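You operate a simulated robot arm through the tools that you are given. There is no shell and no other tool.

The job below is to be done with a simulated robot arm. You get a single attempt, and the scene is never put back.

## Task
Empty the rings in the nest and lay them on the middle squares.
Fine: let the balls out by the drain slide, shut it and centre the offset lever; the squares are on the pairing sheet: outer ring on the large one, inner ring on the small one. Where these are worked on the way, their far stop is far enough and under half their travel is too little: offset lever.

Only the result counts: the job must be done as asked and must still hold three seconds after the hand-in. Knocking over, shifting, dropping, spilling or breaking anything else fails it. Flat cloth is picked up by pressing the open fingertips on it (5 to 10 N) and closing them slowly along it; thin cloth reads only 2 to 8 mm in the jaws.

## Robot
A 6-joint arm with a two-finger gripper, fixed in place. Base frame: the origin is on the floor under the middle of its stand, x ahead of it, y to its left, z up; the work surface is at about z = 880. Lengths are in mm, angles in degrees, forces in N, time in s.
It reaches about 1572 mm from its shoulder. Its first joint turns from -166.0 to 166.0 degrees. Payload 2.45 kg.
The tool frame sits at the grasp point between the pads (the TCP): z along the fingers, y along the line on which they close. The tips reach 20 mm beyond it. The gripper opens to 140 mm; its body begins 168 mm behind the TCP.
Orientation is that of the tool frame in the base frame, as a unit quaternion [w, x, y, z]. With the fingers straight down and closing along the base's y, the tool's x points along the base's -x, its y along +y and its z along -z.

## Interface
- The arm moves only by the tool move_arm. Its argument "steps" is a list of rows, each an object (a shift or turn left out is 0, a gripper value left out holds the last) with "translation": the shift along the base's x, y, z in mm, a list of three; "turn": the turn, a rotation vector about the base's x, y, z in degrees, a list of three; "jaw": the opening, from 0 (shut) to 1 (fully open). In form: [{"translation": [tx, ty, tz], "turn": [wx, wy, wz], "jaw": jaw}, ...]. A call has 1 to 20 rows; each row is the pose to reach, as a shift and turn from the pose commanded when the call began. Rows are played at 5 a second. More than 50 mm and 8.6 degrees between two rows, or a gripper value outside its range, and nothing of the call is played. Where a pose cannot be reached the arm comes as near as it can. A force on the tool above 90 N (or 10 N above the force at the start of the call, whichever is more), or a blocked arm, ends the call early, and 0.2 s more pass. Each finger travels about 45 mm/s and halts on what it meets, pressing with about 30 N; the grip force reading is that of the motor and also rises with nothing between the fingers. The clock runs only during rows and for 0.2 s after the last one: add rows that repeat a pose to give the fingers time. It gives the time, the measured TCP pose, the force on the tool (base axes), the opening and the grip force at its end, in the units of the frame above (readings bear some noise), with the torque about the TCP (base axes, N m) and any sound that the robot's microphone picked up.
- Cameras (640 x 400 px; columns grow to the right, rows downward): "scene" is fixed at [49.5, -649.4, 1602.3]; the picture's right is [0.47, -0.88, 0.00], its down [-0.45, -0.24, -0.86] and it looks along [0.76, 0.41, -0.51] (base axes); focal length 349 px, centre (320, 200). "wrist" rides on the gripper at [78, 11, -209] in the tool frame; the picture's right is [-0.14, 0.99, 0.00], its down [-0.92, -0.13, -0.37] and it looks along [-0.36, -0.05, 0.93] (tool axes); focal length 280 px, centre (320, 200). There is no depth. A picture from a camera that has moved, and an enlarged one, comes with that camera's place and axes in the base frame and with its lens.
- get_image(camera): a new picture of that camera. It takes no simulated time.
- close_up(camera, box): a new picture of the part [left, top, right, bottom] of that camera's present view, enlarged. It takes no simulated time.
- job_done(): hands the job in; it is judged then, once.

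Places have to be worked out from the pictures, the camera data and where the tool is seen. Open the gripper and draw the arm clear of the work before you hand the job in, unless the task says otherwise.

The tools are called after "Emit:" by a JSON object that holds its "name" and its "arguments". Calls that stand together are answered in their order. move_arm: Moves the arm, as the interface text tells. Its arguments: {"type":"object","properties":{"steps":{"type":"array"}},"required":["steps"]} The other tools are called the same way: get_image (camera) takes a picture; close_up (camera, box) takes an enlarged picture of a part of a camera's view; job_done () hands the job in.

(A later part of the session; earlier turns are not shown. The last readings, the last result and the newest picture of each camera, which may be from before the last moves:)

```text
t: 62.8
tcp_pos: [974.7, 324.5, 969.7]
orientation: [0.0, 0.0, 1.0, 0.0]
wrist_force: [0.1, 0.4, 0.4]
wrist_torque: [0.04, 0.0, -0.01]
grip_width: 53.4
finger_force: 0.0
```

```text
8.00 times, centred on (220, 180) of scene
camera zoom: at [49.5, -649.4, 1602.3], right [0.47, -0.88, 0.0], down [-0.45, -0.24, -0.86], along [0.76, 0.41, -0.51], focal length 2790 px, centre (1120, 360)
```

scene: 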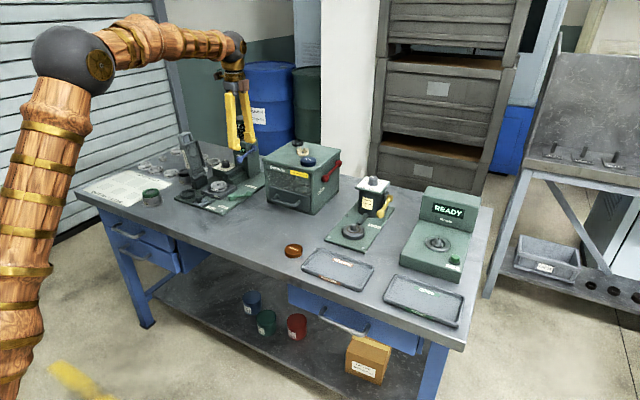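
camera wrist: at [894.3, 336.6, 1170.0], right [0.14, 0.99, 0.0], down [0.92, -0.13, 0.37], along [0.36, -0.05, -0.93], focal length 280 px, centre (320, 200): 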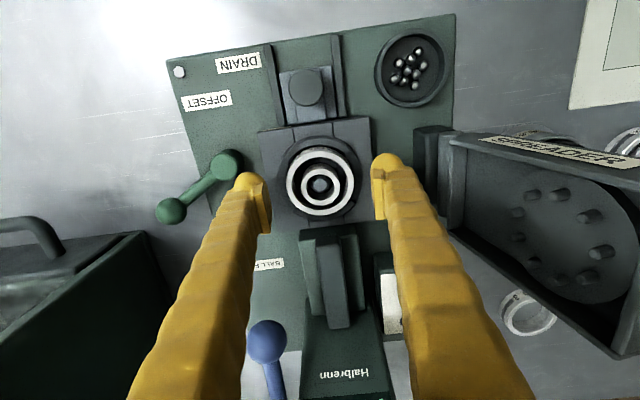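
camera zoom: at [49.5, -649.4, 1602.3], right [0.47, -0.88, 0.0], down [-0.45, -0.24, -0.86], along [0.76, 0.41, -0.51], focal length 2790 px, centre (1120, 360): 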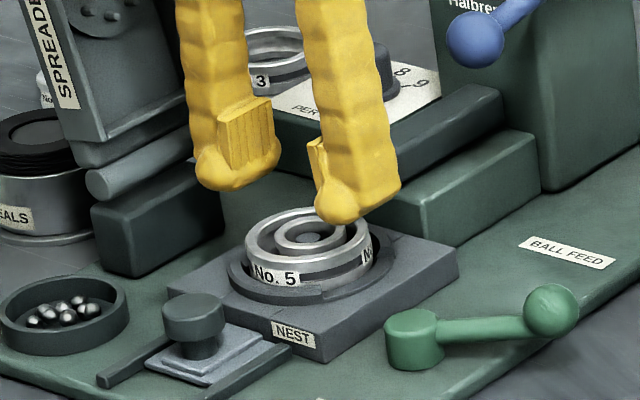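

The ring slipped out of the pads and stayed seated in the nest, undisturbed. I need the exact pad geometry, so I zoom in on the fingertips and the ring.

Emit:
{"name": "close_up", "arguments": {"camera": "scene", "box": [210, 165, 245, 190]}}

Emit:
{"name": "close_up", "arguments": {"camera": "scene", "box": [205, 175, 245, 203]}}

Emit:
{"name": "close_up", "arguments": {"camera": "wrist", "box": [260, 150, 380, 230]}}

```text
16.00 times, centred on (228, 178) of scene
camera zoom: at [49.5, -649.4, 1602.3], right [0.47, -0.88, 0.0], down [-0.45, -0.24, -0.86], along [0.76, 0.41, -0.51], focal length 5580 px, centre (1800, 560)
```

zoom: 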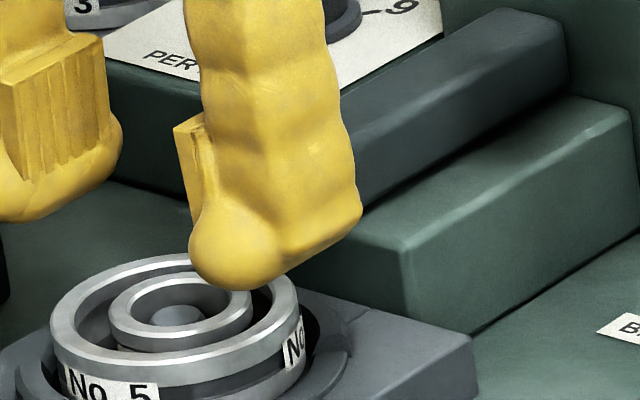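

```text
14.29 times, centred on (225, 189) of scene
camera zoom: at [49.5, -649.4, 1602.3], right [0.47, -0.88, 0.0], down [-0.45, -0.24, -0.86], along [0.76, 0.41, -0.51], focal length 4982 px, centre (1677, 357)
```

zoom: 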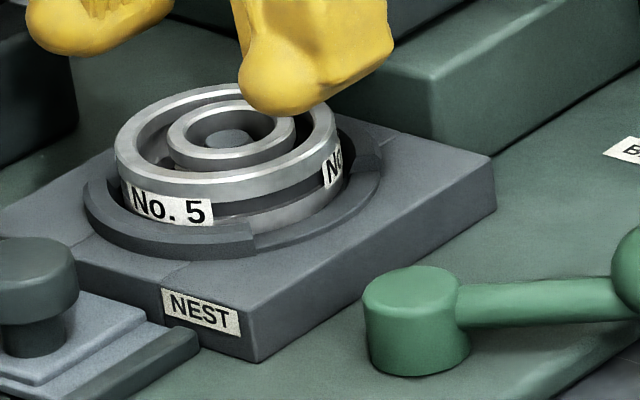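

```text
5.00 times, centred on (320, 190) of wrist
camera zoom: at [896.7, 336.3, 1178.8], right [0.14, 0.99, 0.0], down [0.92, -0.13, 0.37], along [0.37, -0.05, -0.93], focal length 1402 px, centre (320, 250)
```

zoom: 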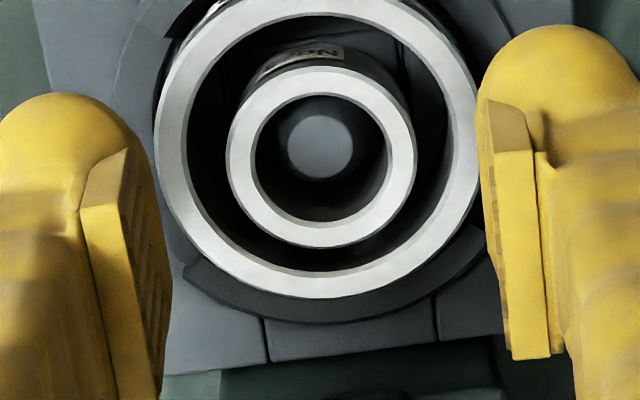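

The pads only caught the top edge: the fingertips have a bulge below the pads that met the nest collar. I lift clear and turn the tool to look at the fingertips' true shape from the scene camera.

Emit:
{"name": "move_arm", "arguments": {"steps": [{"translation": [0, 0, 40], "jaw": 0.6}, {"translation": [-10, 0, 80], "turn": [0, 0, 7], "jaw": 0.6}, {"translation": [-20, 0, 120], "turn": [0, 0, 14], "jaw": 0.6}, {"translation": [-30, 0, 160], "turn": [0, 0, 21], "jaw": 0.6}, {"translation": [-40, 0, 200], "turn": [0, 0, 28], "jaw": 0.6}, {"translation": [-40, 0, 200], "turn": [0, 0, 28], "jaw": 0.6}]}}

Emit:
{"name": "close_up", "arguments": {"camera": "scene", "box": [175, 70, 265, 160]}}

Emit:
{"name": "get_image", "arguments": {"camera": "scene"}}

```text
t: 64.2
tcp_pos: [936.2, 326.7, 1169.4]
orientation: [0.0, -0.242, 0.97, 0.0]
wrist_force: [-0.1, 0.3, -0.6]
wrist_torque: [0.03, 0.0, 0.02]
grip_width: 83.9
finger_force: 0.2
```

```text
4.44 times, centred on (220, 115) of scene
camera zoom: at [49.5, -649.4, 1602.3], right [0.47, -0.88, 0.0], down [-0.45, -0.24, -0.86], along [0.76, 0.41, -0.51], focal length 1550 px, centre (764, 578)
```

zoom: 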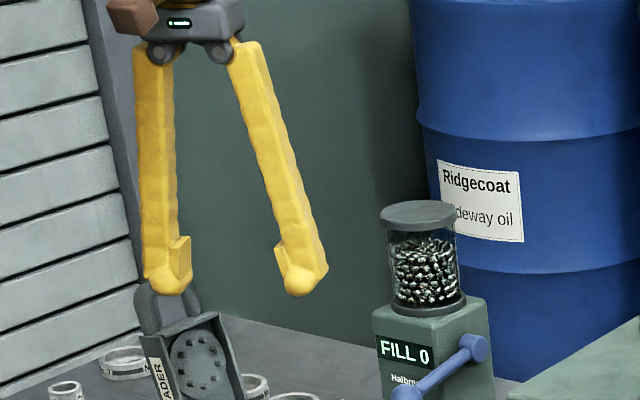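

```text
taken
```

scene: 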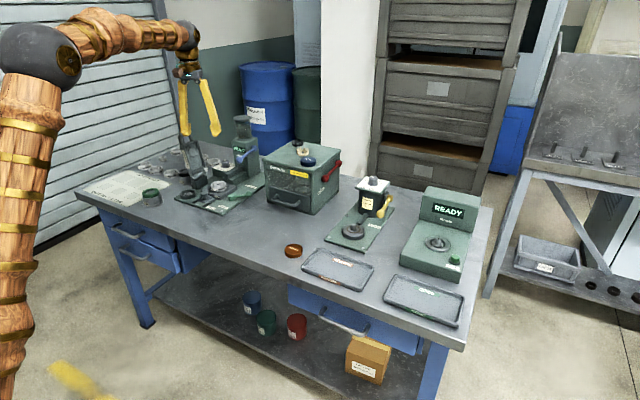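

Emit:
{"name": "close_up", "arguments": {"camera": "scene", "box": [203, 115, 253, 145]}}

Emit:
{"name": "move_arm", "arguments": {"steps": [{"translation": [-5, 0, 10], "turn": [0, 0, -8]}, {"translation": [-10, 0, 20], "turn": [0, 0, -16]}, {"translation": [-15, 0, 30], "turn": [0, 0, -24]}, {"translation": [-20, 0, 30], "turn": [0, 0, -32]}, {"translation": [-20, 0, 30], "turn": [0, 0, -40]}, {"translation": [-20, 0, 30], "turn": [0, 0, -48]}, {"translation": [-20, 0, 30], "turn": [0, 0, -56]}, {"translation": [-20, 0, 30], "turn": [0, 0, -64]}, {"translation": [-20, 0, 30], "turn": [0, 0, -72]}, {"translation": [-20, 0, 30], "turn": [0, 0, -80]}, {"translation": [-20, 0, 30], "turn": [0, 0, -88]}, {"translation": [-20, 0, 30], "turn": [0, 0, -90]}]}}

Emit:
{"name": "get_image", "arguments": {"camera": "scene"}}

Emit:
{"name": "close_up", "arguments": {"camera": "scene", "box": [180, 70, 260, 140]}}

```text
12.80 times, centred on (228, 130) of scene
camera zoom: at [49.5, -649.4, 1602.3], right [0.47, -0.88, 0.0], down [-0.45, -0.24, -0.86], along [0.76, 0.41, -0.51], focal length 4464 px, centre (1498, 1096)
```

zoom: 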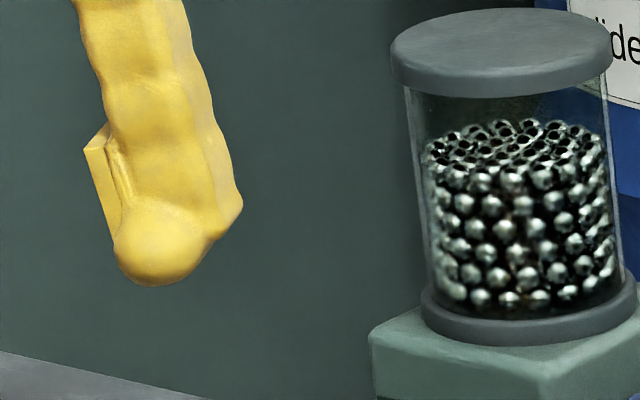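

```text
t: 66.8
tcp_pos: [913.9, 325.2, 1198.9]
orientation: [0.0, 0.517, 0.856, 0.0]
wrist_force: [-0.2, -0.2, 0.4]
wrist_torque: [0.01, 0.0, 0.03]
grip_width: 84.2
finger_force: 0.1
```

```text
taken
```

scene: 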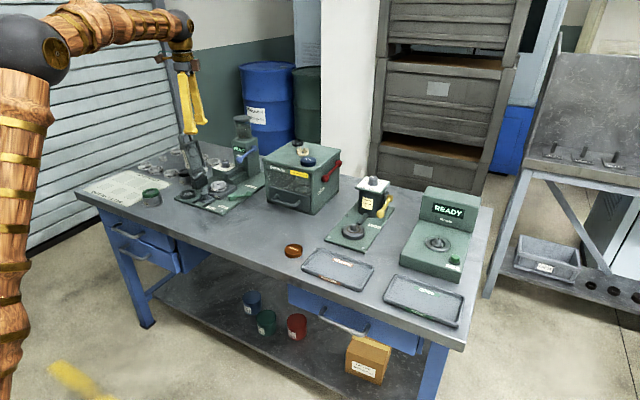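

```text
5.71 times, centred on (220, 105) of scene
camera zoom: at [49.5, -649.4, 1602.3], right [0.47, -0.88, 0.0], down [-0.45, -0.24, -0.86], along [0.76, 0.41, -0.51], focal length 1993 px, centre (891, 743)
```

zoom: 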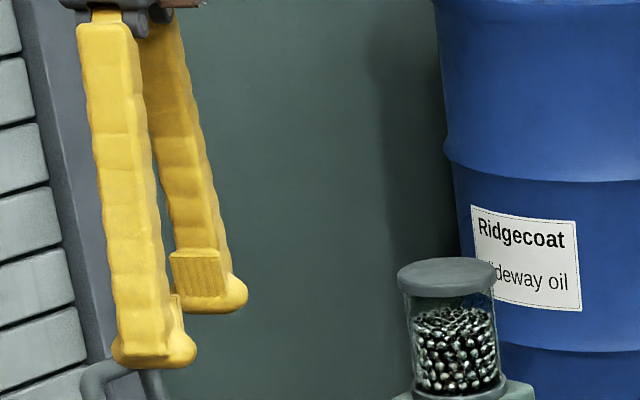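

Emit:
{"name": "close_up", "arguments": {"camera": "scene", "box": [190, 110, 214, 136]}}

Emit:
{"name": "close_up", "arguments": {"camera": "wrist", "box": [220, 140, 420, 260]}}

```text
15.38 times, centred on (202, 123) of scene
camera zoom: at [49.5, -649.4, 1602.3], right [0.47, -0.88, 0.0], down [-0.45, -0.24, -0.86], along [0.76, 0.41, -0.51], focal length 5365 px, centre (2135, 1385)
```

zoom: 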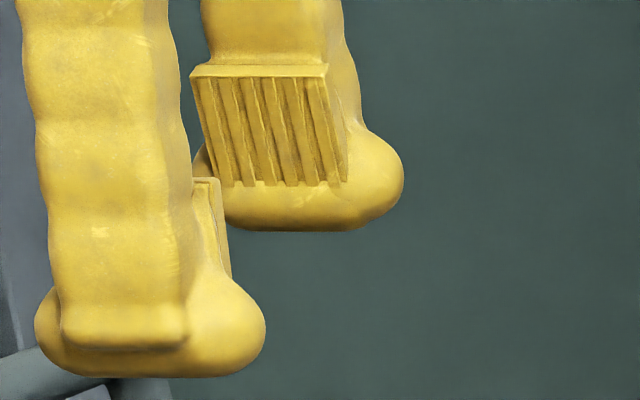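

```text
3.20 times, centred on (320, 200) of wrist
camera zoom: at [887.7, 400.0, 1408.4], right [0.94, 0.34, 0.0], down [0.32, -0.87, 0.37], along [0.13, -0.35, -0.93], focal length 897 px, centre (320, 200)
```

zoom: 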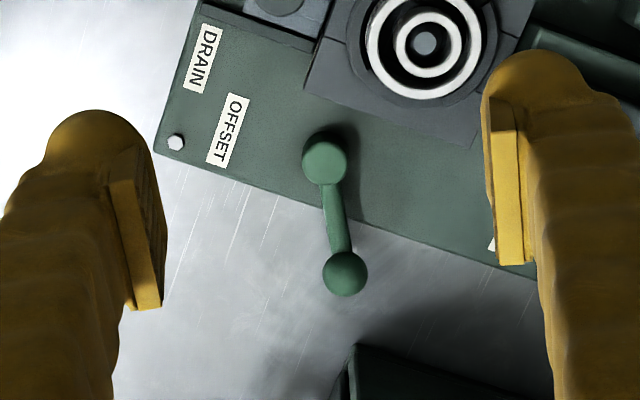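

The fingertip ends in a wide rounded bar, with the ridged pad starting ≈13 mm above the tip. So I must sit as low as the ledge allows and grip firmly. I return above the nest with 73 mm opening and probe down gently.

Emit:
{"name": "move_arm", "arguments": {"steps": [{"translation": [8, 0, 0], "turn": [0, 0, 8], "jaw": 0.52}, {"translation": [16, 0, 0], "turn": [0, 0, 16], "jaw": 0.52}, {"translation": [24, 0, 0], "turn": [0, 0, 24], "jaw": 0.52}, {"translation": [32, 0, 0], "turn": [0, 0, 32], "jaw": 0.52}, {"translation": [40, 0, 0], "turn": [0, 0, 40], "jaw": 0.52}, {"translation": [48, 0, 0], "turn": [0, 0, 48], "jaw": 0.52}, {"translation": [56, 0, 0], "turn": [0, 0, 56], "jaw": 0.52}, {"translation": [59.2, 0, 0], "turn": [0, 0, 62], "jaw": 0.52}, {"translation": [59.2, 0, -40], "turn": [0, 0, 62], "jaw": 0.52}, {"translation": [59.2, 0, -80], "turn": [0, 0, 62], "jaw": 0.52}, {"translation": [59.2, 0, -120], "turn": [0, 0, 62], "jaw": 0.52}, {"translation": [59.2, 0, -160], "turn": [0, 0, 62], "jaw": 0.52}, {"translation": [59.2, 0, -200], "turn": [0, 0, 62], "jaw": 0.52}, {"translation": [59.2, 0, -240], "turn": [0, 0, 62], "jaw": 0.52}, {"translation": [59.2, 0, -240], "turn": [0, 0, 62], "jaw": 0.52}]}}

Emit:
{"name": "close_up", "arguments": {"camera": "wrist", "box": [220, 130, 420, 260]}}

```text
t: 70.0
tcp_pos: [973.9, 325.2, 959.2]
orientation: [-0.001, 0.0, 1.0, 0.001]
wrist_force: [0.3, 0.7, -0.6]
wrist_torque: [0.02, -0.05, -0.01]
grip_width: 73.0
finger_force: 0.0
```

```text
3.08 times, centred on (320, 195) of wrist
camera zoom: at [896.3, 336.6, 1168.7], right [0.14, 0.99, 0.0], down [0.92, -0.13, 0.37], along [0.36, -0.05, -0.93], focal length 863 px, centre (320, 215)
```

zoom: 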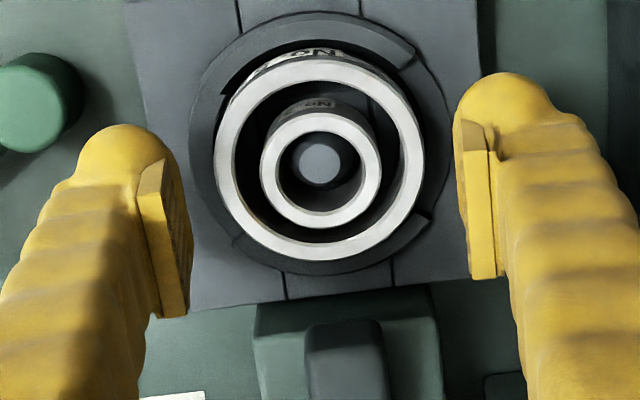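

Aligned on the ring (≈[974.5,325.6]). I descend to 930 first and read the force.

Emit:
{"name": "move_arm", "arguments": {"steps": [{"translation": [0.7, 0, -15]}, {"translation": [0.7, 0, -26]}, {"translation": [0.7, 0, -29]}, {"translation": [0.7, 0, -29]}]}}

Emit:
{"name": "move_arm", "arguments": {"steps": [{"translation": [0, 0, -1]}, {"translation": [0, 0, -1]}]}}

Emit:
{"name": "move_arm", "arguments": {"steps": [{"translation": [0, 0, -1]}, {"translation": [0, 0, -1]}]}}

Emit:
{"name": "close_up", "arguments": {"camera": "scene", "box": [200, 170, 240, 200]}}

```text
t: 71.0
tcp_pos: [974.5, 325.0, 931.5]
orientation: [0.0, 0.0, 1.0, 0.0]
wrist_force: [0.1, -0.5, -0.5]
wrist_torque: [0.0, 0.02, 0.0]
grip_width: 72.9
finger_force: 0.0
```

```text
t: 71.6
tcp_pos: [973.8, 325.2, 929.8]
orientation: [0.0, 0.0, 1.0, -0.001]
wrist_force: [0.3, -0.6, -0.2]
wrist_torque: [0.03, -0.03, 0.01]
grip_width: 72.9
finger_force: 0.0
```

```text
t: 72.2
tcp_pos: [973.7, 325.2, 928.8]
orientation: [0.0, 0.0, 1.0, -0.001]
wrist_force: [0.4, 0.4, 0.2]
wrist_torque: [0.01, -0.01, -0.03]
grip_width: 72.8
finger_force: 0.0
```

```text
13.33 times, centred on (220, 185) of scene
camera zoom: at [49.5, -649.4, 1602.3], right [0.47, -0.88, 0.0], down [-0.45, -0.24, -0.86], along [0.76, 0.41, -0.51], focal length 4650 px, centre (1653, 400)
```

zoom: 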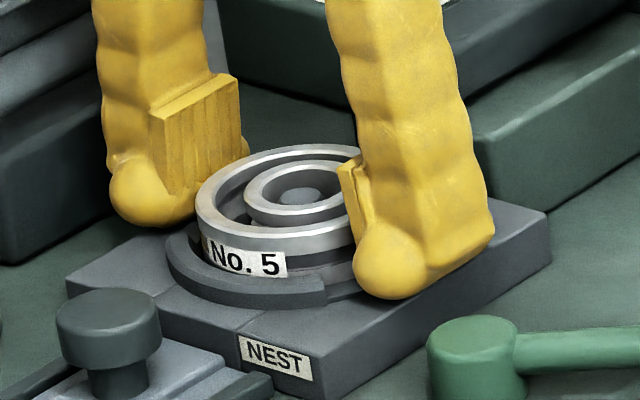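

Still free at 928. I keep stepping down 1 mm at a time until contact.

Emit:
{"name": "move_arm", "arguments": {"steps": [{"translation": [0, 0, -1]}, {"translation": [0, 0, -1]}]}}

Emit:
{"name": "move_arm", "arguments": {"steps": [{"translation": [0, 0, -1]}, {"translation": [0, 0, -1]}]}}

Emit:
{"name": "move_arm", "arguments": {"steps": [{"translation": [0, 0, -1]}, {"translation": [0, 0, -1]}]}}

```text
t: 72.8
tcp_pos: [974.6, 325.0, 928.3]
orientation: [0.001, 0.0, 1.0, 0.0]
wrist_force: [-5.3, -1.8, 9.9]
wrist_torque: [-0.02, 0.11, 0.01]
grip_width: 73.1
finger_force: 0.1
```

```text
t: 73.4
tcp_pos: [974.9, 325.8, 928.5]
orientation: [0.0, 0.0, 1.0, 0.0]
wrist_force: [-10.9, -1.4, 32.5]
wrist_torque: [-0.24, 0.28, -0.07]
grip_width: 72.9
finger_force: 0.1
```

```text
t: 74.0
tcp_pos: [974.4, 324.8, 928.5]
orientation: [0.002, 0.0, 1.0, 0.001]
wrist_force: [-19.6, 0.2, 64.1]
wrist_torque: [-0.62, 0.44, -0.12]
grip_width: 72.7
finger_force: 0.1
```

Contact begins at ≈927.6. I raise to 928.0 so the tips just clear, then close on the ring.

Emit:
{"name": "move_arm", "arguments": {"steps": [{"translation": [0, 0, 2.9]}, {"translation": [0, 0, 2.9], "jaw": 0.49}, {"translation": [0, 0, 2.9], "jaw": 0.46}, {"translation": [0, 0, 2.9], "jaw": 0.43}, {"translation": [0, 0, 2.9], "jaw": 0.4}, {"translation": [0, 0, 2.9], "jaw": 0.38}, {"translation": [0, 0, 2.9], "jaw": 0.38}, {"translation": [0, 0, 2.9], "jaw": 0.38}]}}

Emit:
{"name": "close_up", "arguments": {"camera": "scene", "box": [200, 170, 240, 200]}}

Emit:
{"name": "close_up", "arguments": {"camera": "wrist", "box": [220, 130, 420, 260]}}

```text
t: 75.8
tcp_pos: [975.1, 324.9, 928.6]
orientation: [0.001, 0.0, 1.0, 0.0]
wrist_force: [6.0, -4.6, 39.7]
wrist_torque: [-0.11, -0.13, 0.01]
grip_width: 60.9
finger_force: 29.9
```

```text
13.33 times, centred on (220, 185) of scene
camera zoom: at [49.5, -649.4, 1602.3], right [0.47, -0.88, 0.0], down [-0.45, -0.24, -0.86], along [0.76, 0.41, -0.51], focal length 4650 px, centre (1653, 400)
```

zoom: 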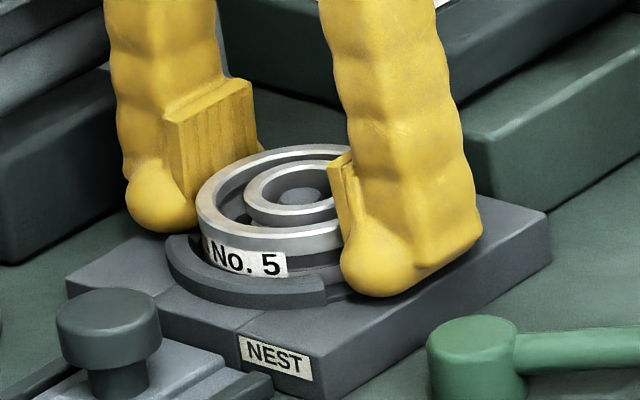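

```text
3.08 times, centred on (320, 195) of wrist
camera zoom: at [896.5, 336.1, 1137.7], right [0.14, 0.99, 0.0], down [0.92, -0.13, 0.37], along [0.37, -0.05, -0.93], focal length 863 px, centre (320, 215)
```

zoom: 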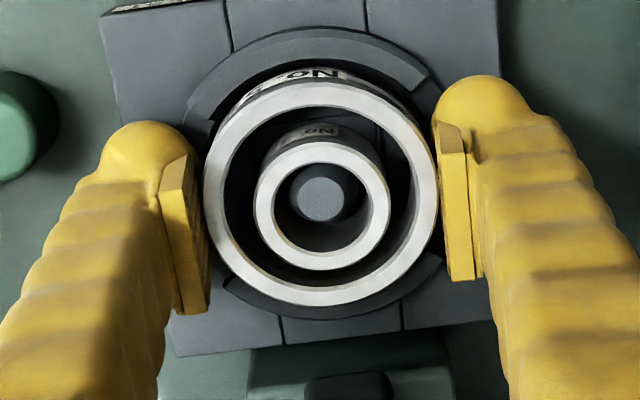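

Gripped at 60.9 mm with the tips resting on the ledge. I lift one millimetre at a time, watching width and force.

Emit:
{"name": "move_arm", "arguments": {"steps": [{"translation": [0, 0, 1]}, {"translation": [0, 0, 1]}, {"translation": [0, 0, 1]}]}}

Emit:
{"name": "move_arm", "arguments": {"steps": [{"translation": [0, 0, 1]}, {"translation": [0, 0, 1]}, {"translation": [0, 0, 1]}]}}

Emit:
{"name": "close_up", "arguments": {"camera": "scene", "box": [200, 170, 240, 200]}}

```text
t: 76.6
tcp_pos: [974.8, 324.3, 928.1]
orientation: [0.0, 0.0, 1.0, 0.0]
wrist_force: [9.5, -5.3, 22.0]
wrist_torque: [-0.06, -0.23, -0.02]
grip_width: 60.6
finger_force: 30.5
```

```text
t: 77.4
tcp_pos: [972.6, 324.1, 930.0]
orientation: [0.0, 0.0, 1.0, 0.0]
wrist_force: [5.2, 3.1, -1.6]
wrist_torque: [0.02, -0.17, -0.02]
grip_width: 60.9
finger_force: 29.9
```

```text
13.33 times, centred on (220, 185) of scene
camera zoom: at [49.5, -649.4, 1602.3], right [0.47, -0.88, 0.0], down [-0.45, -0.24, -0.86], along [0.76, 0.41, -0.51], focal length 4650 px, centre (1653, 400)
```

zoom: 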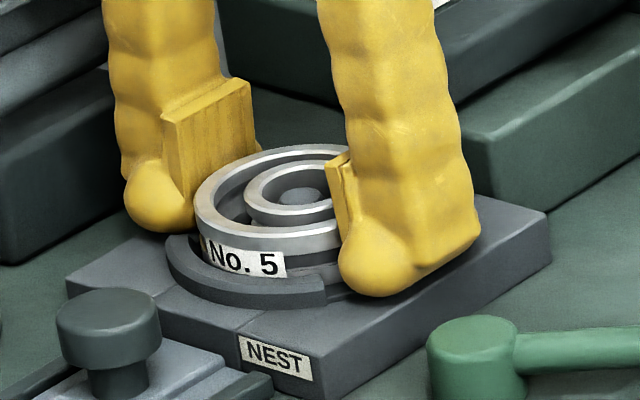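

Load is now neutral and the width holds. I continue 1 mm at a time.

Emit:
{"name": "move_arm", "arguments": {"steps": [{"translation": [0, 0, 1]}, {"translation": [0, 0, 1]}, {"translation": [0, 0, 1]}]}}

Emit:
{"name": "move_arm", "arguments": {"steps": [{"translation": [0, 0, 1]}, {"translation": [0, 0, 1]}, {"translation": [0, 0, 1]}]}}

Emit:
{"name": "close_up", "arguments": {"camera": "scene", "box": [200, 170, 240, 200]}}

Emit:
{"name": "close_up", "arguments": {"camera": "wrist", "box": [260, 150, 380, 230]}}

```text
t: 78.2
tcp_pos: [975.6, 324.2, 931.4]
orientation: [0.0, 0.0, 1.0, 0.001]
wrist_force: [-0.1, -0.5, -1.6]
wrist_torque: [-0.03, 0.01, 0.03]
grip_width: 60.8
finger_force: 30.0
```

```text
t: 79.0
tcp_pos: [974.9, 324.1, 932.1]
orientation: [0.0, -0.001, 1.0, 0.0]
wrist_force: [-0.3, 0.4, -1.2]
wrist_torque: [0.0, 0.02, -0.01]
grip_width: 60.7
finger_force: 30.1
```

```text
13.33 times, centred on (220, 185) of scene
camera zoom: at [49.5, -649.4, 1602.3], right [0.47, -0.88, 0.0], down [-0.45, -0.24, -0.86], along [0.76, 0.41, -0.51], focal length 4650 px, centre (1653, 400)
```

zoom: 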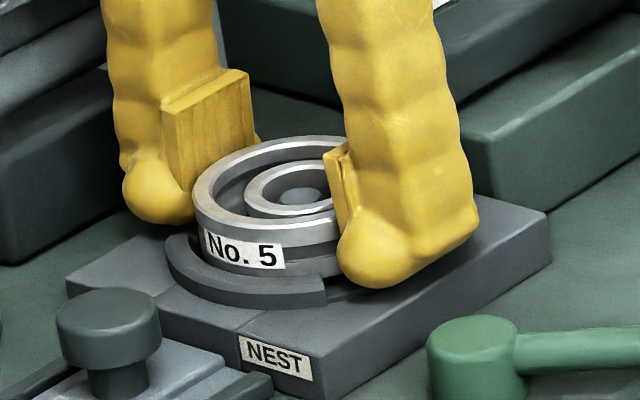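

```text
5.00 times, centred on (320, 190) of wrist
camera zoom: at [896.5, 336.5, 1140.9], right [0.14, 0.99, 0.0], down [0.92, -0.13, 0.37], along [0.36, -0.05, -0.93], focal length 1402 px, centre (320, 250)
```

zoom: 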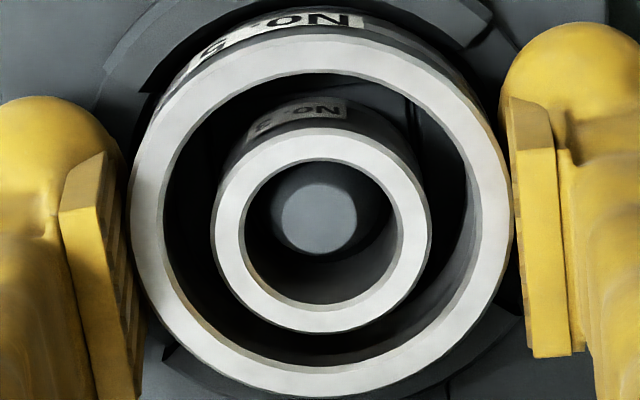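

The outer ring is rising with the fingers (weight ≈1.3 N) and the inner ring stays on its pin. I continue lifting gently.

Emit:
{"name": "move_arm", "arguments": {"steps": [{"translation": [0, 0, 1]}, {"translation": [0, 0, 2]}, {"translation": [0, 0, 4]}, {"translation": [0, 0, 6]}, {"translation": [0, 0, 8]}, {"translation": [0, 0, 11]}, {"translation": [0, 0, 14]}, {"translation": [0, 0, 18]}, {"translation": [0, 0, 22]}, {"translation": [0, 0, 26]}, {"translation": [0, 0, 30]}, {"translation": [0, 0, 34]}, {"translation": [0, 0, 38]}, {"translation": [0, 0, 42]}, {"translation": [0, 0, 46]}, {"translation": [0, 0, 50]}, {"translation": [0, 0, 50]}]}}

Emit:
{"name": "close_up", "arguments": {"camera": "scene", "box": [195, 155, 245, 200]}}

Emit:
{"name": "close_up", "arguments": {"camera": "wrist", "box": [220, 130, 420, 260]}}

```text
t: 82.6
tcp_pos: [973.9, 324.9, 980.9]
orientation: [0.0, 0.0, 1.0, 0.001]
wrist_force: [-0.1, 0.2, -0.8]
wrist_torque: [0.06, 0.0, 0.01]
grip_width: 60.7
finger_force: 30.0
```

```text
8.89 times, centred on (220, 178) of scene
camera zoom: at [49.5, -649.4, 1602.3], right [0.47, -0.88, 0.0], down [-0.45, -0.24, -0.86], along [0.76, 0.41, -0.51], focal length 3100 px, centre (1209, 400)
```

zoom: 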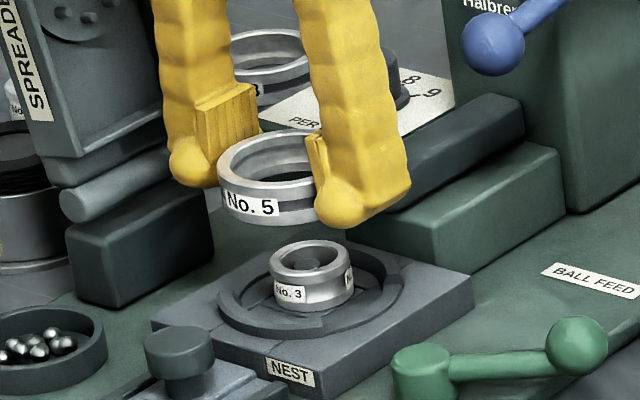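

```text
3.08 times, centred on (320, 195) of wrist
camera zoom: at [896.1, 336.7, 1190.5], right [0.14, 0.99, 0.0], down [0.92, -0.13, 0.37], along [0.36, -0.05, -0.93], focal length 863 px, centre (320, 215)
```

zoom: 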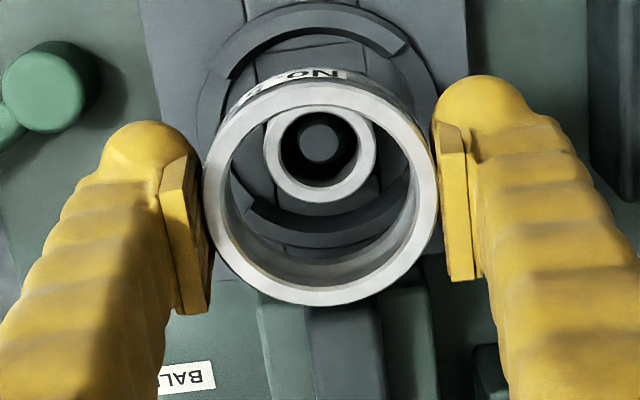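

Outer ring No. 5 is securely held; inner ring No. 3 remains on the pin. I raise it and draw back toward x≈870 to stay clear of the spreader.

Emit:
{"name": "move_arm", "arguments": {"steps": [{"translation": [0, 0, 12]}, {"translation": [0, 0, 30]}, {"translation": [0, 0, 50]}, {"translation": [0, 0, 70]}, {"translation": [-5, 0, 90]}, {"translation": [-20, 0, 105]}, {"translation": [-40, 0, 120]}, {"translation": [-60, 0, 130]}, {"translation": [-80, 0, 140]}, {"translation": [-97, 0, 150]}, {"translation": [-97, 0, 150]}]}}

Emit:
{"name": "move_arm", "arguments": {"steps": [{"translation": [0, 10, 0]}, {"translation": [0, 30, 0]}, {"translation": [0, 55, 0]}, {"translation": [0, 80, 0]}, {"translation": [0, 105, 0]}, {"translation": [0, 130, 0]}, {"translation": [0, 155, 0]}, {"translation": [0, 180, 0]}, {"translation": [0, 205, 0]}, {"translation": [0, 230, 0]}, {"translation": [0, 255, 0]}, {"translation": [0, 280, 0]}, {"translation": [0, 305, 0]}, {"translation": [0, 330, 0]}, {"translation": [0, 355, 0]}, {"translation": [0, 375, 0]}, {"translation": [0, 390, 0]}, {"translation": [0, 400, 0]}, {"translation": [0, 400, 0]}]}}

Emit:
{"name": "get_image", "arguments": {"camera": "wrist"}}

Emit:
{"name": "get_image", "arguments": {"camera": "scene"}}

```text
t: 85.0
tcp_pos: [877.1, 325.0, 1131.7]
orientation: [0.0, 0.0, 1.0, 0.0]
wrist_force: [-0.5, -0.1, -0.6]
wrist_torque: [0.0, 0.01, -0.04]
grip_width: 60.9
finger_force: 30.6
```

```text
t: 89.0
tcp_pos: [876.9, 725.0, 1131.6]
orientation: [0.001, 0.0, 1.0, 0.0]
wrist_force: [0.0, -0.9, -1.4]
wrist_torque: [-0.02, -0.01, -0.04]
grip_width: 60.7
finger_force: 30.1
```

```text
taken
camera wrist: at [799.4, 736.9, 1340.8], right [0.14, 0.99, 0.0], down [0.92, -0.13, 0.37], along [0.37, -0.05, -0.93], focal length 280 px, centre (320, 200)
```

wrist: 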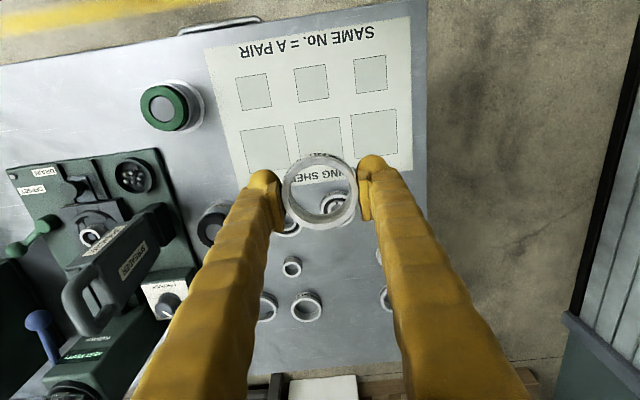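

```text
taken
```

scene: 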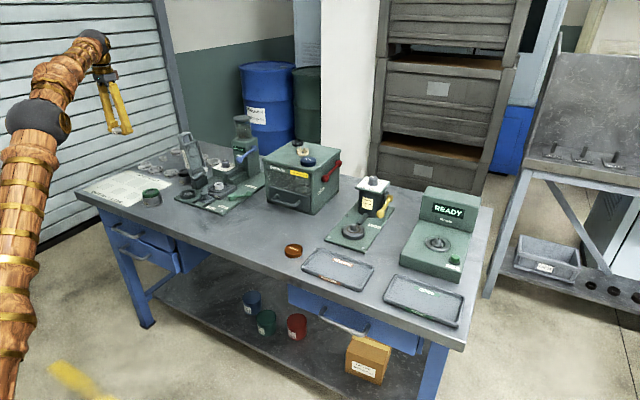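

The ring rides steadily above the sheet. I zoom in to locate the middle large and small squares exactly.

Emit:
{"name": "close_up", "arguments": {"camera": "wrist", "box": [220, 40, 420, 180]}}

Emit:
{"name": "close_up", "arguments": {"camera": "scene", "box": [70, 150, 200, 220]}}

```text
2.86 times, centred on (320, 110) of wrist
camera zoom: at [799.4, 736.9, 1340.8], right [0.14, 0.99, 0.0], down [0.92, -0.13, 0.37], along [0.37, -0.05, -0.93], focal length 801 px, centre (320, 457)
```

zoom: 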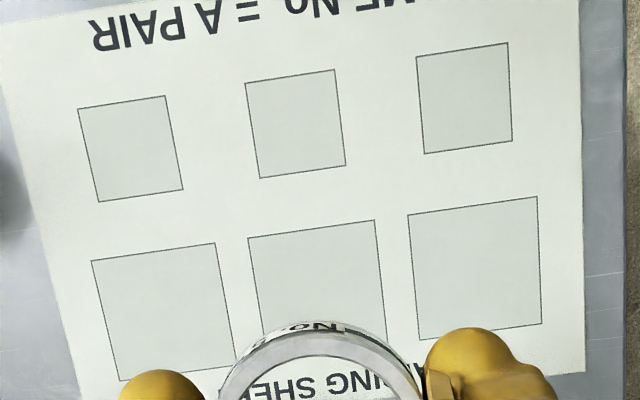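

```text
4.92 times, centred on (135, 185) of scene
camera zoom: at [49.5, -649.4, 1602.3], right [0.47, -0.88, 0.0], down [-0.45, -0.24, -0.86], along [0.76, 0.41, -0.51], focal length 1717 px, centre (1231, 274)
```

zoom: 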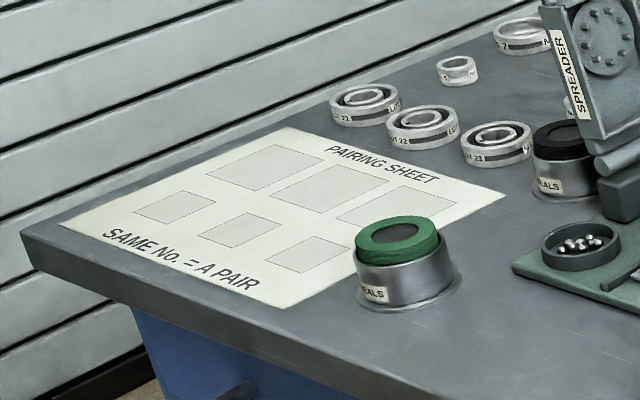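

The middle large square's centre works out to ≈[879,725.5]; the ring is centred on the TCP. I shift +2 mm in x and descend to ≈30 mm above the sheet.

Emit:
{"name": "move_arm", "arguments": {"steps": [{"translation": [2, 0, -10]}, {"translation": [2, 0, -30]}, {"translation": [2, 0, -55]}, {"translation": [2, 0, -80]}, {"translation": [2, 0, -105]}, {"translation": [2, 0, -130]}, {"translation": [2, 0, -155]}, {"translation": [2, 0, -175]}, {"translation": [2, 0, -190]}, {"translation": [2, 0, -200]}, {"translation": [2, 0, -200]}]}}

Emit:
{"name": "get_image", "arguments": {"camera": "wrist"}}

Emit:
{"name": "close_up", "arguments": {"camera": "scene", "box": [90, 150, 190, 220]}}

```text
t: 91.4
tcp_pos: [879.6, 727.1, 931.8]
orientation: [0.0, -0.001, 1.0, 0.0]
wrist_force: [1.0, -0.1, -1.0]
wrist_torque: [-0.03, -0.02, -0.04]
grip_width: 60.5
finger_force: 30.0
```

```text
taken
camera wrist: at [801.7, 737.7, 1140.9], right [0.14, 0.99, 0.0], down [0.92, -0.13, 0.37], along [0.36, -0.05, -0.93], focal length 280 px, centre (320, 200)
```

wrist: 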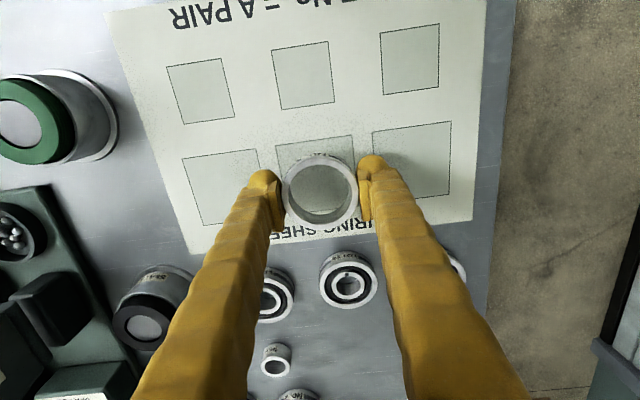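

```text
5.71 times, centred on (140, 185) of scene
camera zoom: at [49.5, -649.4, 1602.3], right [0.47, -0.88, 0.0], down [-0.45, -0.24, -0.86], along [0.76, 0.41, -0.51], focal length 1993 px, centre (1349, 286)
```

zoom: 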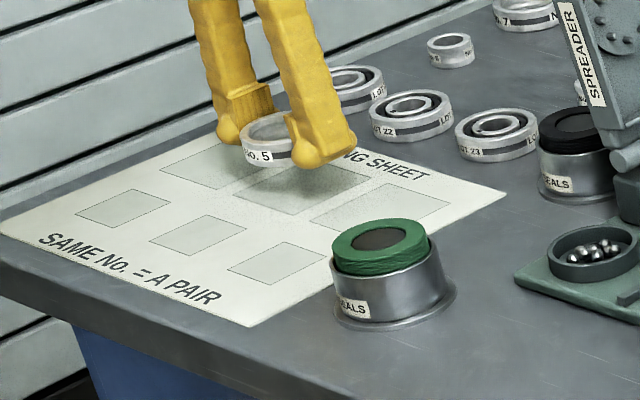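

I check the aim with an enlarged view before lowering the last part.

Emit:
{"name": "close_up", "arguments": {"camera": "wrist", "box": [240, 110, 400, 250]}}

Emit:
{"name": "close_up", "arguments": {"camera": "scene", "box": [115, 165, 165, 195]}}

```text
2.86 times, centred on (320, 180) of wrist
camera zoom: at [801.7, 737.7, 1140.9], right [0.14, 0.99, 0.0], down [0.92, -0.13, 0.37], along [0.36, -0.05, -0.93], focal length 801 px, centre (320, 257)
```

zoom: 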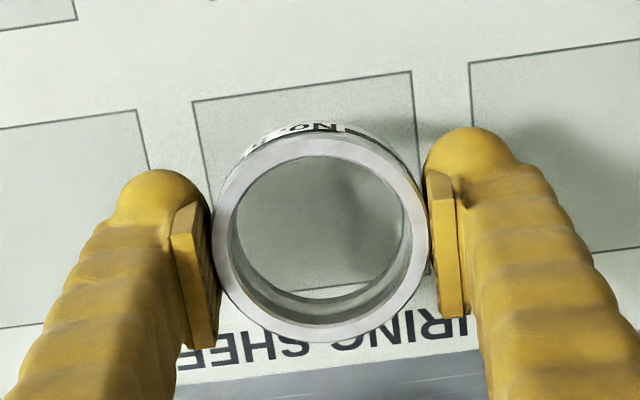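

```text
12.80 times, centred on (140, 180) of scene
camera zoom: at [49.5, -649.4, 1602.3], right [0.47, -0.88, 0.0], down [-0.45, -0.24, -0.86], along [0.76, 0.41, -0.51], focal length 4464 px, centre (2624, 456)
```

zoom: 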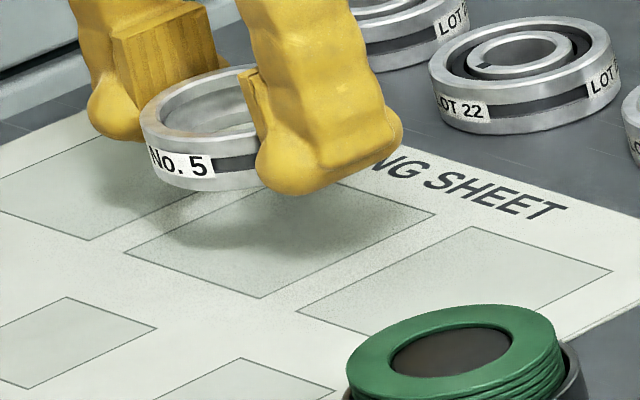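

The square spans x 845–916, y 690–761, so I need +1/−1 mm. I lower to just above the sheet, then step down 1 mm at a time feeling for contact.

Emit:
{"name": "move_arm", "arguments": {"steps": [{"translation": [1, -1, -8]}, {"translation": [1, -1, -16]}, {"translation": [1, -1, -22]}, {"translation": [1, -1, -26]}, {"translation": [1, -1, -28]}, {"translation": [1, -1, -28]}]}}

Emit:
{"name": "close_up", "arguments": {"camera": "scene", "box": [115, 165, 165, 195]}}

Emit:
{"name": "move_arm", "arguments": {"steps": [{"translation": [0, 0, -1]}, {"translation": [0, 0, -1]}]}}

Emit:
{"name": "move_arm", "arguments": {"steps": [{"translation": [0, 0, -1]}, {"translation": [0, 0, -1]}]}}

```text
t: 92.8
tcp_pos: [881.4, 724.7, 905.3]
orientation: [0.0, 0.001, 1.0, 0.0]
wrist_force: [-0.3, 0.1, -1.4]
wrist_torque: [-0.01, -0.02, -0.02]
grip_width: 60.8
finger_force: 29.6
```

```text
12.80 times, centred on (140, 180) of scene
camera zoom: at [49.5, -649.4, 1602.3], right [0.47, -0.88, 0.0], down [-0.45, -0.24, -0.86], along [0.76, 0.41, -0.51], focal length 4464 px, centre (2624, 456)
```

zoom: 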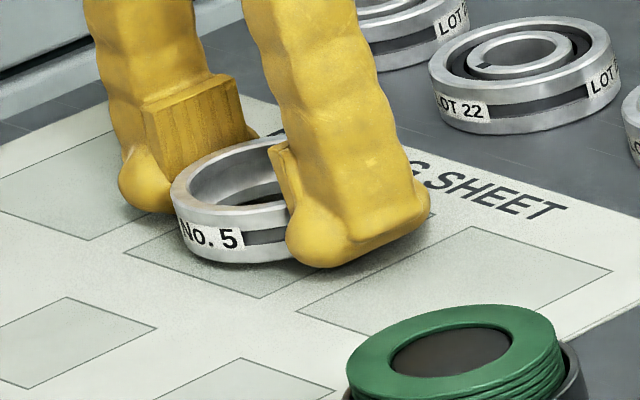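

```text
t: 93.4
tcp_pos: [881.0, 724.0, 903.0]
orientation: [0.0, -0.001, 1.0, 0.0]
wrist_force: [0.0, -0.1, -1.6]
wrist_torque: [0.01, -0.02, -0.02]
grip_width: 60.7
finger_force: 29.7
```

```text
t: 94.0
tcp_pos: [881.2, 724.1, 901.7]
orientation: [0.0, 0.0, 1.0, -0.001]
wrist_force: [-0.2, 0.1, -0.4]
wrist_torque: [0.0, -0.01, 0.0]
grip_width: 60.6
finger_force: 30.5
```

Free still at ≈902; I keep stepping down.

Emit:
{"name": "move_arm", "arguments": {"steps": [{"translation": [0, 0, -1]}, {"translation": [0, 0, -1]}]}}

Emit:
{"name": "close_up", "arguments": {"camera": "scene", "box": [115, 165, 165, 195]}}

```text
t: 94.6
tcp_pos: [881.1, 725.1, 901.1]
orientation: [0.0, 0.0, 1.0, 0.0]
wrist_force: [0.8, -0.3, -2.5]
wrist_torque: [0.01, -0.01, 0.0]
grip_width: 60.8
finger_force: 30.4
```

```text
12.80 times, centred on (140, 180) of scene
camera zoom: at [49.5, -649.4, 1602.3], right [0.47, -0.88, 0.0], down [-0.45, -0.24, -0.86], along [0.76, 0.41, -0.51], focal length 4464 px, centre (2624, 456)
```

zoom: 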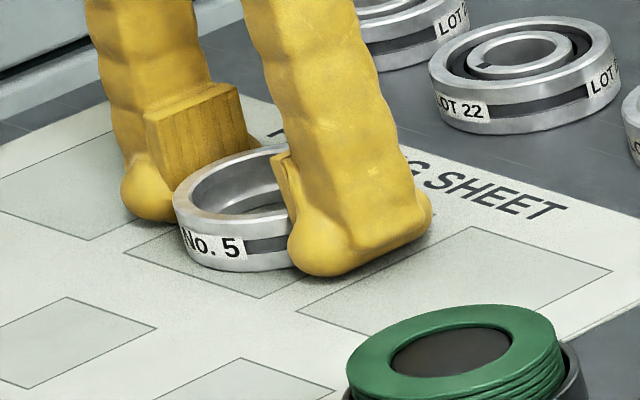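

Emit:
{"name": "move_arm", "arguments": {"steps": [{"translation": [0, 0, -1]}, {"translation": [0, 0, -1]}]}}

Emit:
{"name": "move_arm", "arguments": {"steps": [{"translation": [0, 0, -0.7]}, {"translation": [0, 0, -0.7]}]}}

```text
t: 95.2
tcp_pos: [882.1, 724.2, 900.2]
orientation: [0.0, 0.0, 1.0, 0.0]
wrist_force: [-2.8, -0.8, 7.2]
wrist_torque: [-0.05, 0.07, -0.04]
grip_width: 60.9
finger_force: 30.1
```

```text
t: 95.8
tcp_pos: [881.7, 725.7, 900.9]
orientation: [0.0, 0.001, 1.0, 0.001]
wrist_force: [5.4, 2.4, 15.2]
wrist_torque: [-0.15, -0.16, 0.15]
grip_width: 60.8
finger_force: 30.2
```

Contact with the sheet is felt at ≈900.2 (7–15 N). I back up half a millimetre and open slowly to release the ring.

Emit:
{"name": "move_arm", "arguments": {"steps": [{"translation": [0, 0, 0.6]}, {"translation": [0, 0, 0.6], "jaw": 0.44}, {"translation": [0, 0, 0.6], "jaw": 0.46}, {"translation": [0, 0, 0.6], "jaw": 0.5}, {"translation": [0, 0, 0.6], "jaw": 0.55}, {"translation": [0, 0, 0.6], "jaw": 0.58}, {"translation": [0, 0, 0.6], "jaw": 0.58}]}}

Emit:
{"name": "close_up", "arguments": {"camera": "scene", "box": [115, 165, 165, 195]}}

Emit:
{"name": "close_up", "arguments": {"camera": "wrist", "box": [240, 110, 400, 250]}}

```text
t: 97.4
tcp_pos: [881.2, 723.7, 900.3]
orientation: [0.0, 0.001, 1.0, -0.001]
wrist_force: [-2.0, -9.3, 12.3]
wrist_torque: [0.24, 0.03, -0.03]
grip_width: 76.3
finger_force: 0.1
```

```text
12.80 times, centred on (140, 180) of scene
camera zoom: at [49.5, -649.4, 1602.3], right [0.47, -0.88, 0.0], down [-0.45, -0.24, -0.86], along [0.76, 0.41, -0.51], focal length 4464 px, centre (2624, 456)
```

zoom: 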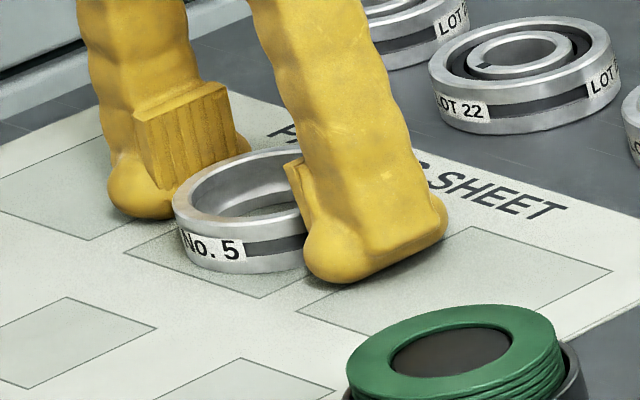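

```text
2.86 times, centred on (320, 180) of wrist
camera zoom: at [802.8, 735.0, 1108.3], right [0.14, 0.99, 0.0], down [0.92, -0.13, 0.37], along [0.36, -0.05, -0.93], focal length 801 px, centre (320, 257)
```

zoom: 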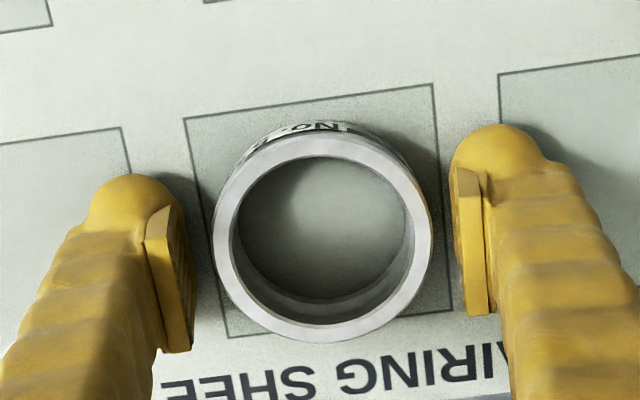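

The ring sits inside the middle large square, nicely centred. I lift straight up and away.

Emit:
{"name": "move_arm", "arguments": {"steps": [{"translation": [0, 0, 2], "jaw": 0.6}, {"translation": [0, 0, 10], "jaw": 0.62}, {"translation": [0, 0, 30], "jaw": 0.62}, {"translation": [0, 0, 60], "jaw": 0.62}, {"translation": [0, 0, 100], "jaw": 0.62}, {"translation": [0, 0, 140], "jaw": 0.62}, {"translation": [0, 0, 180], "jaw": 0.62}, {"translation": [0, 0, 220], "jaw": 0.62}, {"translation": [0, 0, 232], "jaw": 0.62}, {"translation": [0, 0, 232], "jaw": 0.62}]}}

Emit:
{"name": "close_up", "arguments": {"camera": "wrist", "box": [220, 40, 420, 180]}}

Emit:
{"name": "close_up", "arguments": {"camera": "scene", "box": [205, 175, 240, 200]}}

Emit:
{"name": "close_up", "arguments": {"camera": "scene", "box": [100, 160, 180, 215]}}

```text
t: 99.6
tcp_pos: [879.3, 723.2, 1133.3]
orientation: [0.0, 0.001, 1.0, 0.0]
wrist_force: [0.2, 0.1, -0.3]
wrist_torque: [0.0, 0.0, 0.01]
grip_width: 86.8
finger_force: 0.0
```

```text
2.86 times, centred on (320, 110) of wrist
camera zoom: at [801.7, 734.5, 1342.1], right [0.14, 0.99, 0.0], down [0.92, -0.13, 0.37], along [0.36, -0.05, -0.93], focal length 801 px, centre (320, 457)
```

zoom: 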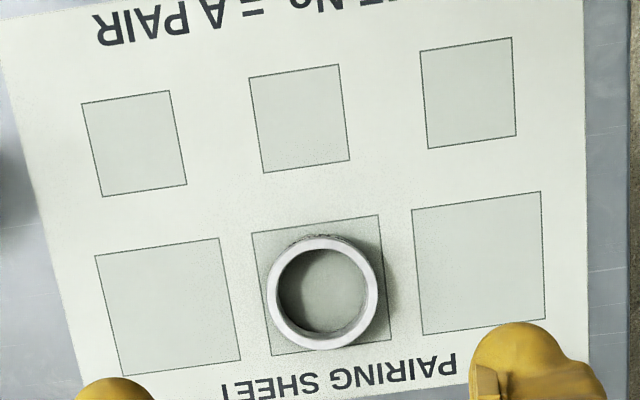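

```text
16.00 times, centred on (222, 188) of scene
camera zoom: at [49.5, -649.4, 1602.3], right [0.47, -0.88, 0.0], down [-0.45, -0.24, -0.86], along [0.76, 0.41, -0.51], focal length 5580 px, centre (1880, 400)
```

zoom: 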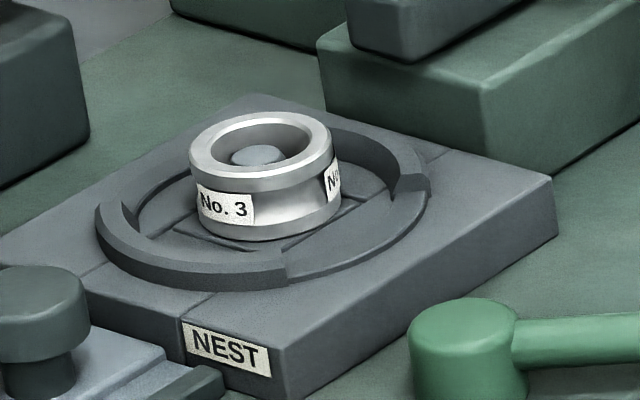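

```text
7.27 times, centred on (140, 188) of scene
camera zoom: at [49.5, -649.4, 1602.3], right [0.47, -0.88, 0.0], down [-0.45, -0.24, -0.86], along [0.76, 0.41, -0.51], focal length 2536 px, centre (1629, 291)
```

zoom: 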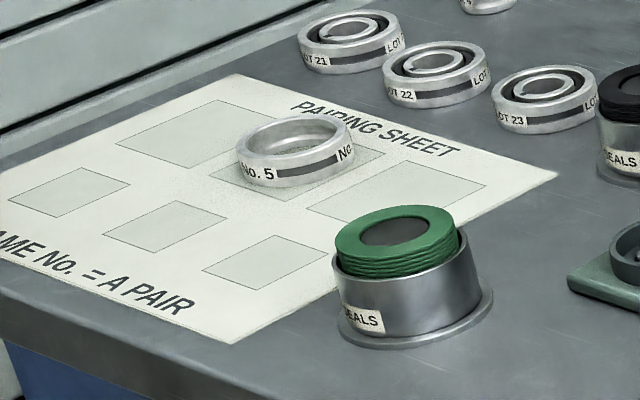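

The outer ring is centred in the middle large square. Now I study the nest around inner ring No. 3 — collar height matters because the fingertips are wide.

Emit:
{"name": "close_up", "arguments": {"camera": "scene", "box": [209, 178, 233, 195]}}

Emit:
{"name": "close_up", "arguments": {"camera": "scene", "box": [217, 181, 233, 193]}}

```text
16.00 times, centred on (221, 186) of scene
camera zoom: at [49.5, -649.4, 1602.3], right [0.47, -0.88, 0.0], down [-0.45, -0.24, -0.86], along [0.76, 0.41, -0.51], focal length 5580 px, centre (1904, 416)
```

zoom: 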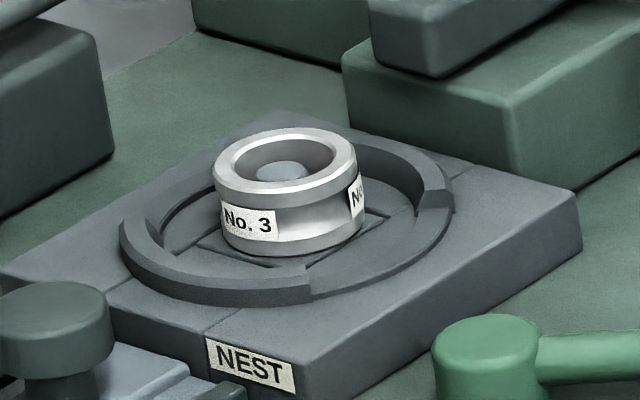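

```text
16.00 times, centred on (225, 187) of scene
camera zoom: at [49.5, -649.4, 1602.3], right [0.47, -0.88, 0.0], down [-0.45, -0.24, -0.86], along [0.76, 0.41, -0.51], focal length 5580 px, centre (1840, 408)
```

zoom: 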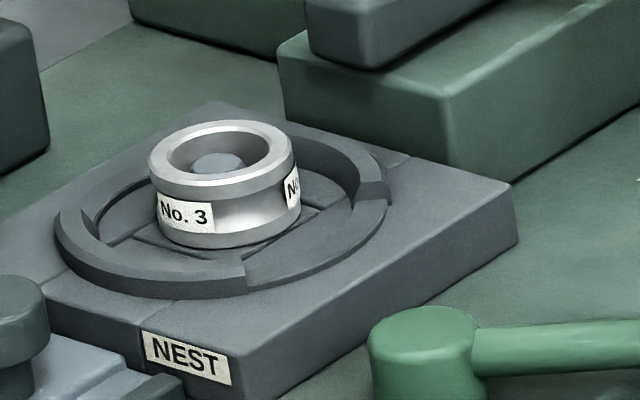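

The inner ring sits 15 mm tall on a floor inside a 4 mm collar; the wide fingertips would ride on the collar if held upright, so I'll lean the tool back ~20° so only their lower ends dip into the cut-outs. First I travel back over the nest.

Emit:
{"name": "move_arm", "arguments": {"steps": [{"translation": [0, -40, 0]}, {"translation": [0, -80, 0]}, {"translation": [0, -120, 0]}, {"translation": [0, -160, 0]}, {"translation": [0, -200, 0]}, {"translation": [0, -240, 0]}, {"translation": [0, -280, 0]}, {"translation": [0, -320, 0]}, {"translation": [0, -360, 0]}, {"translation": [0, -398, 0]}, {"translation": [20, -399, 0]}, {"translation": [50, -399, 0], "jaw": 0.5}, {"translation": [80, -399, 0], "jaw": 0.5}, {"translation": [95, -399, 0], "jaw": 0.5}, {"translation": [95, -399, -40], "jaw": 0.5}, {"translation": [95, -399, -80], "jaw": 0.5}, {"translation": [95, -399, -120], "jaw": 0.5}, {"translation": [95, -399, -120], "jaw": 0.5}]}}

Emit:
{"name": "get_image", "arguments": {"camera": "wrist"}}

Emit:
{"name": "close_up", "arguments": {"camera": "wrist", "box": [260, 120, 380, 220]}}

```text
t: 103.4
tcp_pos: [975.2, 324.5, 1010.6]
orientation: [0.0, 0.0, 1.0, -0.001]
wrist_force: [1.1, -1.0, -0.2]
wrist_torque: [0.03, 0.0, 0.01]
grip_width: 70.2
finger_force: 0.0
```

```text
taken
camera wrist: at [896.9, 335.9, 1219.5], right [0.14, 0.99, 0.0], down [0.92, -0.13, 0.37], along [0.37, -0.05, -0.93], focal length 280 px, centre (320, 200)
```

wrist: 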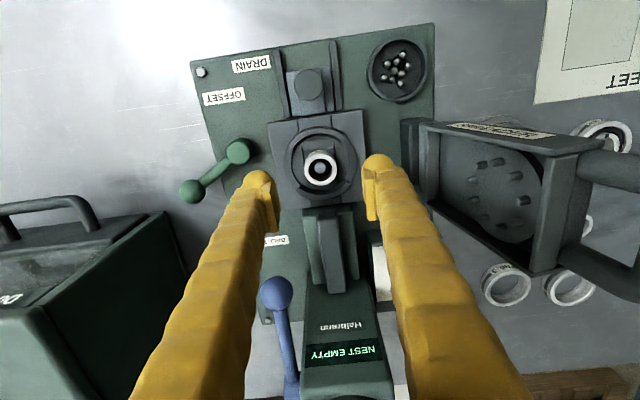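

```text
4.00 times, centred on (320, 170) of wrist
camera zoom: at [896.9, 335.9, 1219.5], right [0.14, 0.99, 0.0], down [0.92, -0.13, 0.37], along [0.37, -0.05, -0.93], focal length 1122 px, centre (320, 320)
```

zoom: 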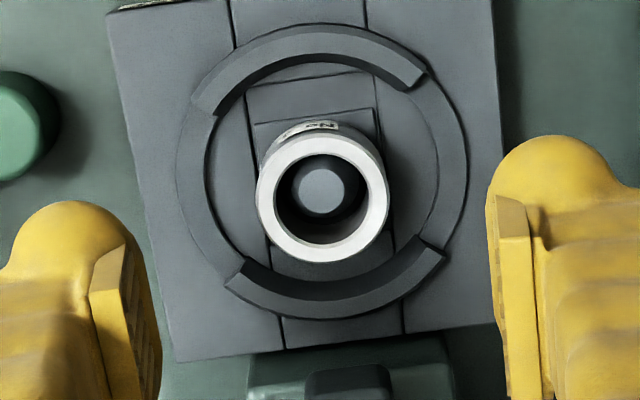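

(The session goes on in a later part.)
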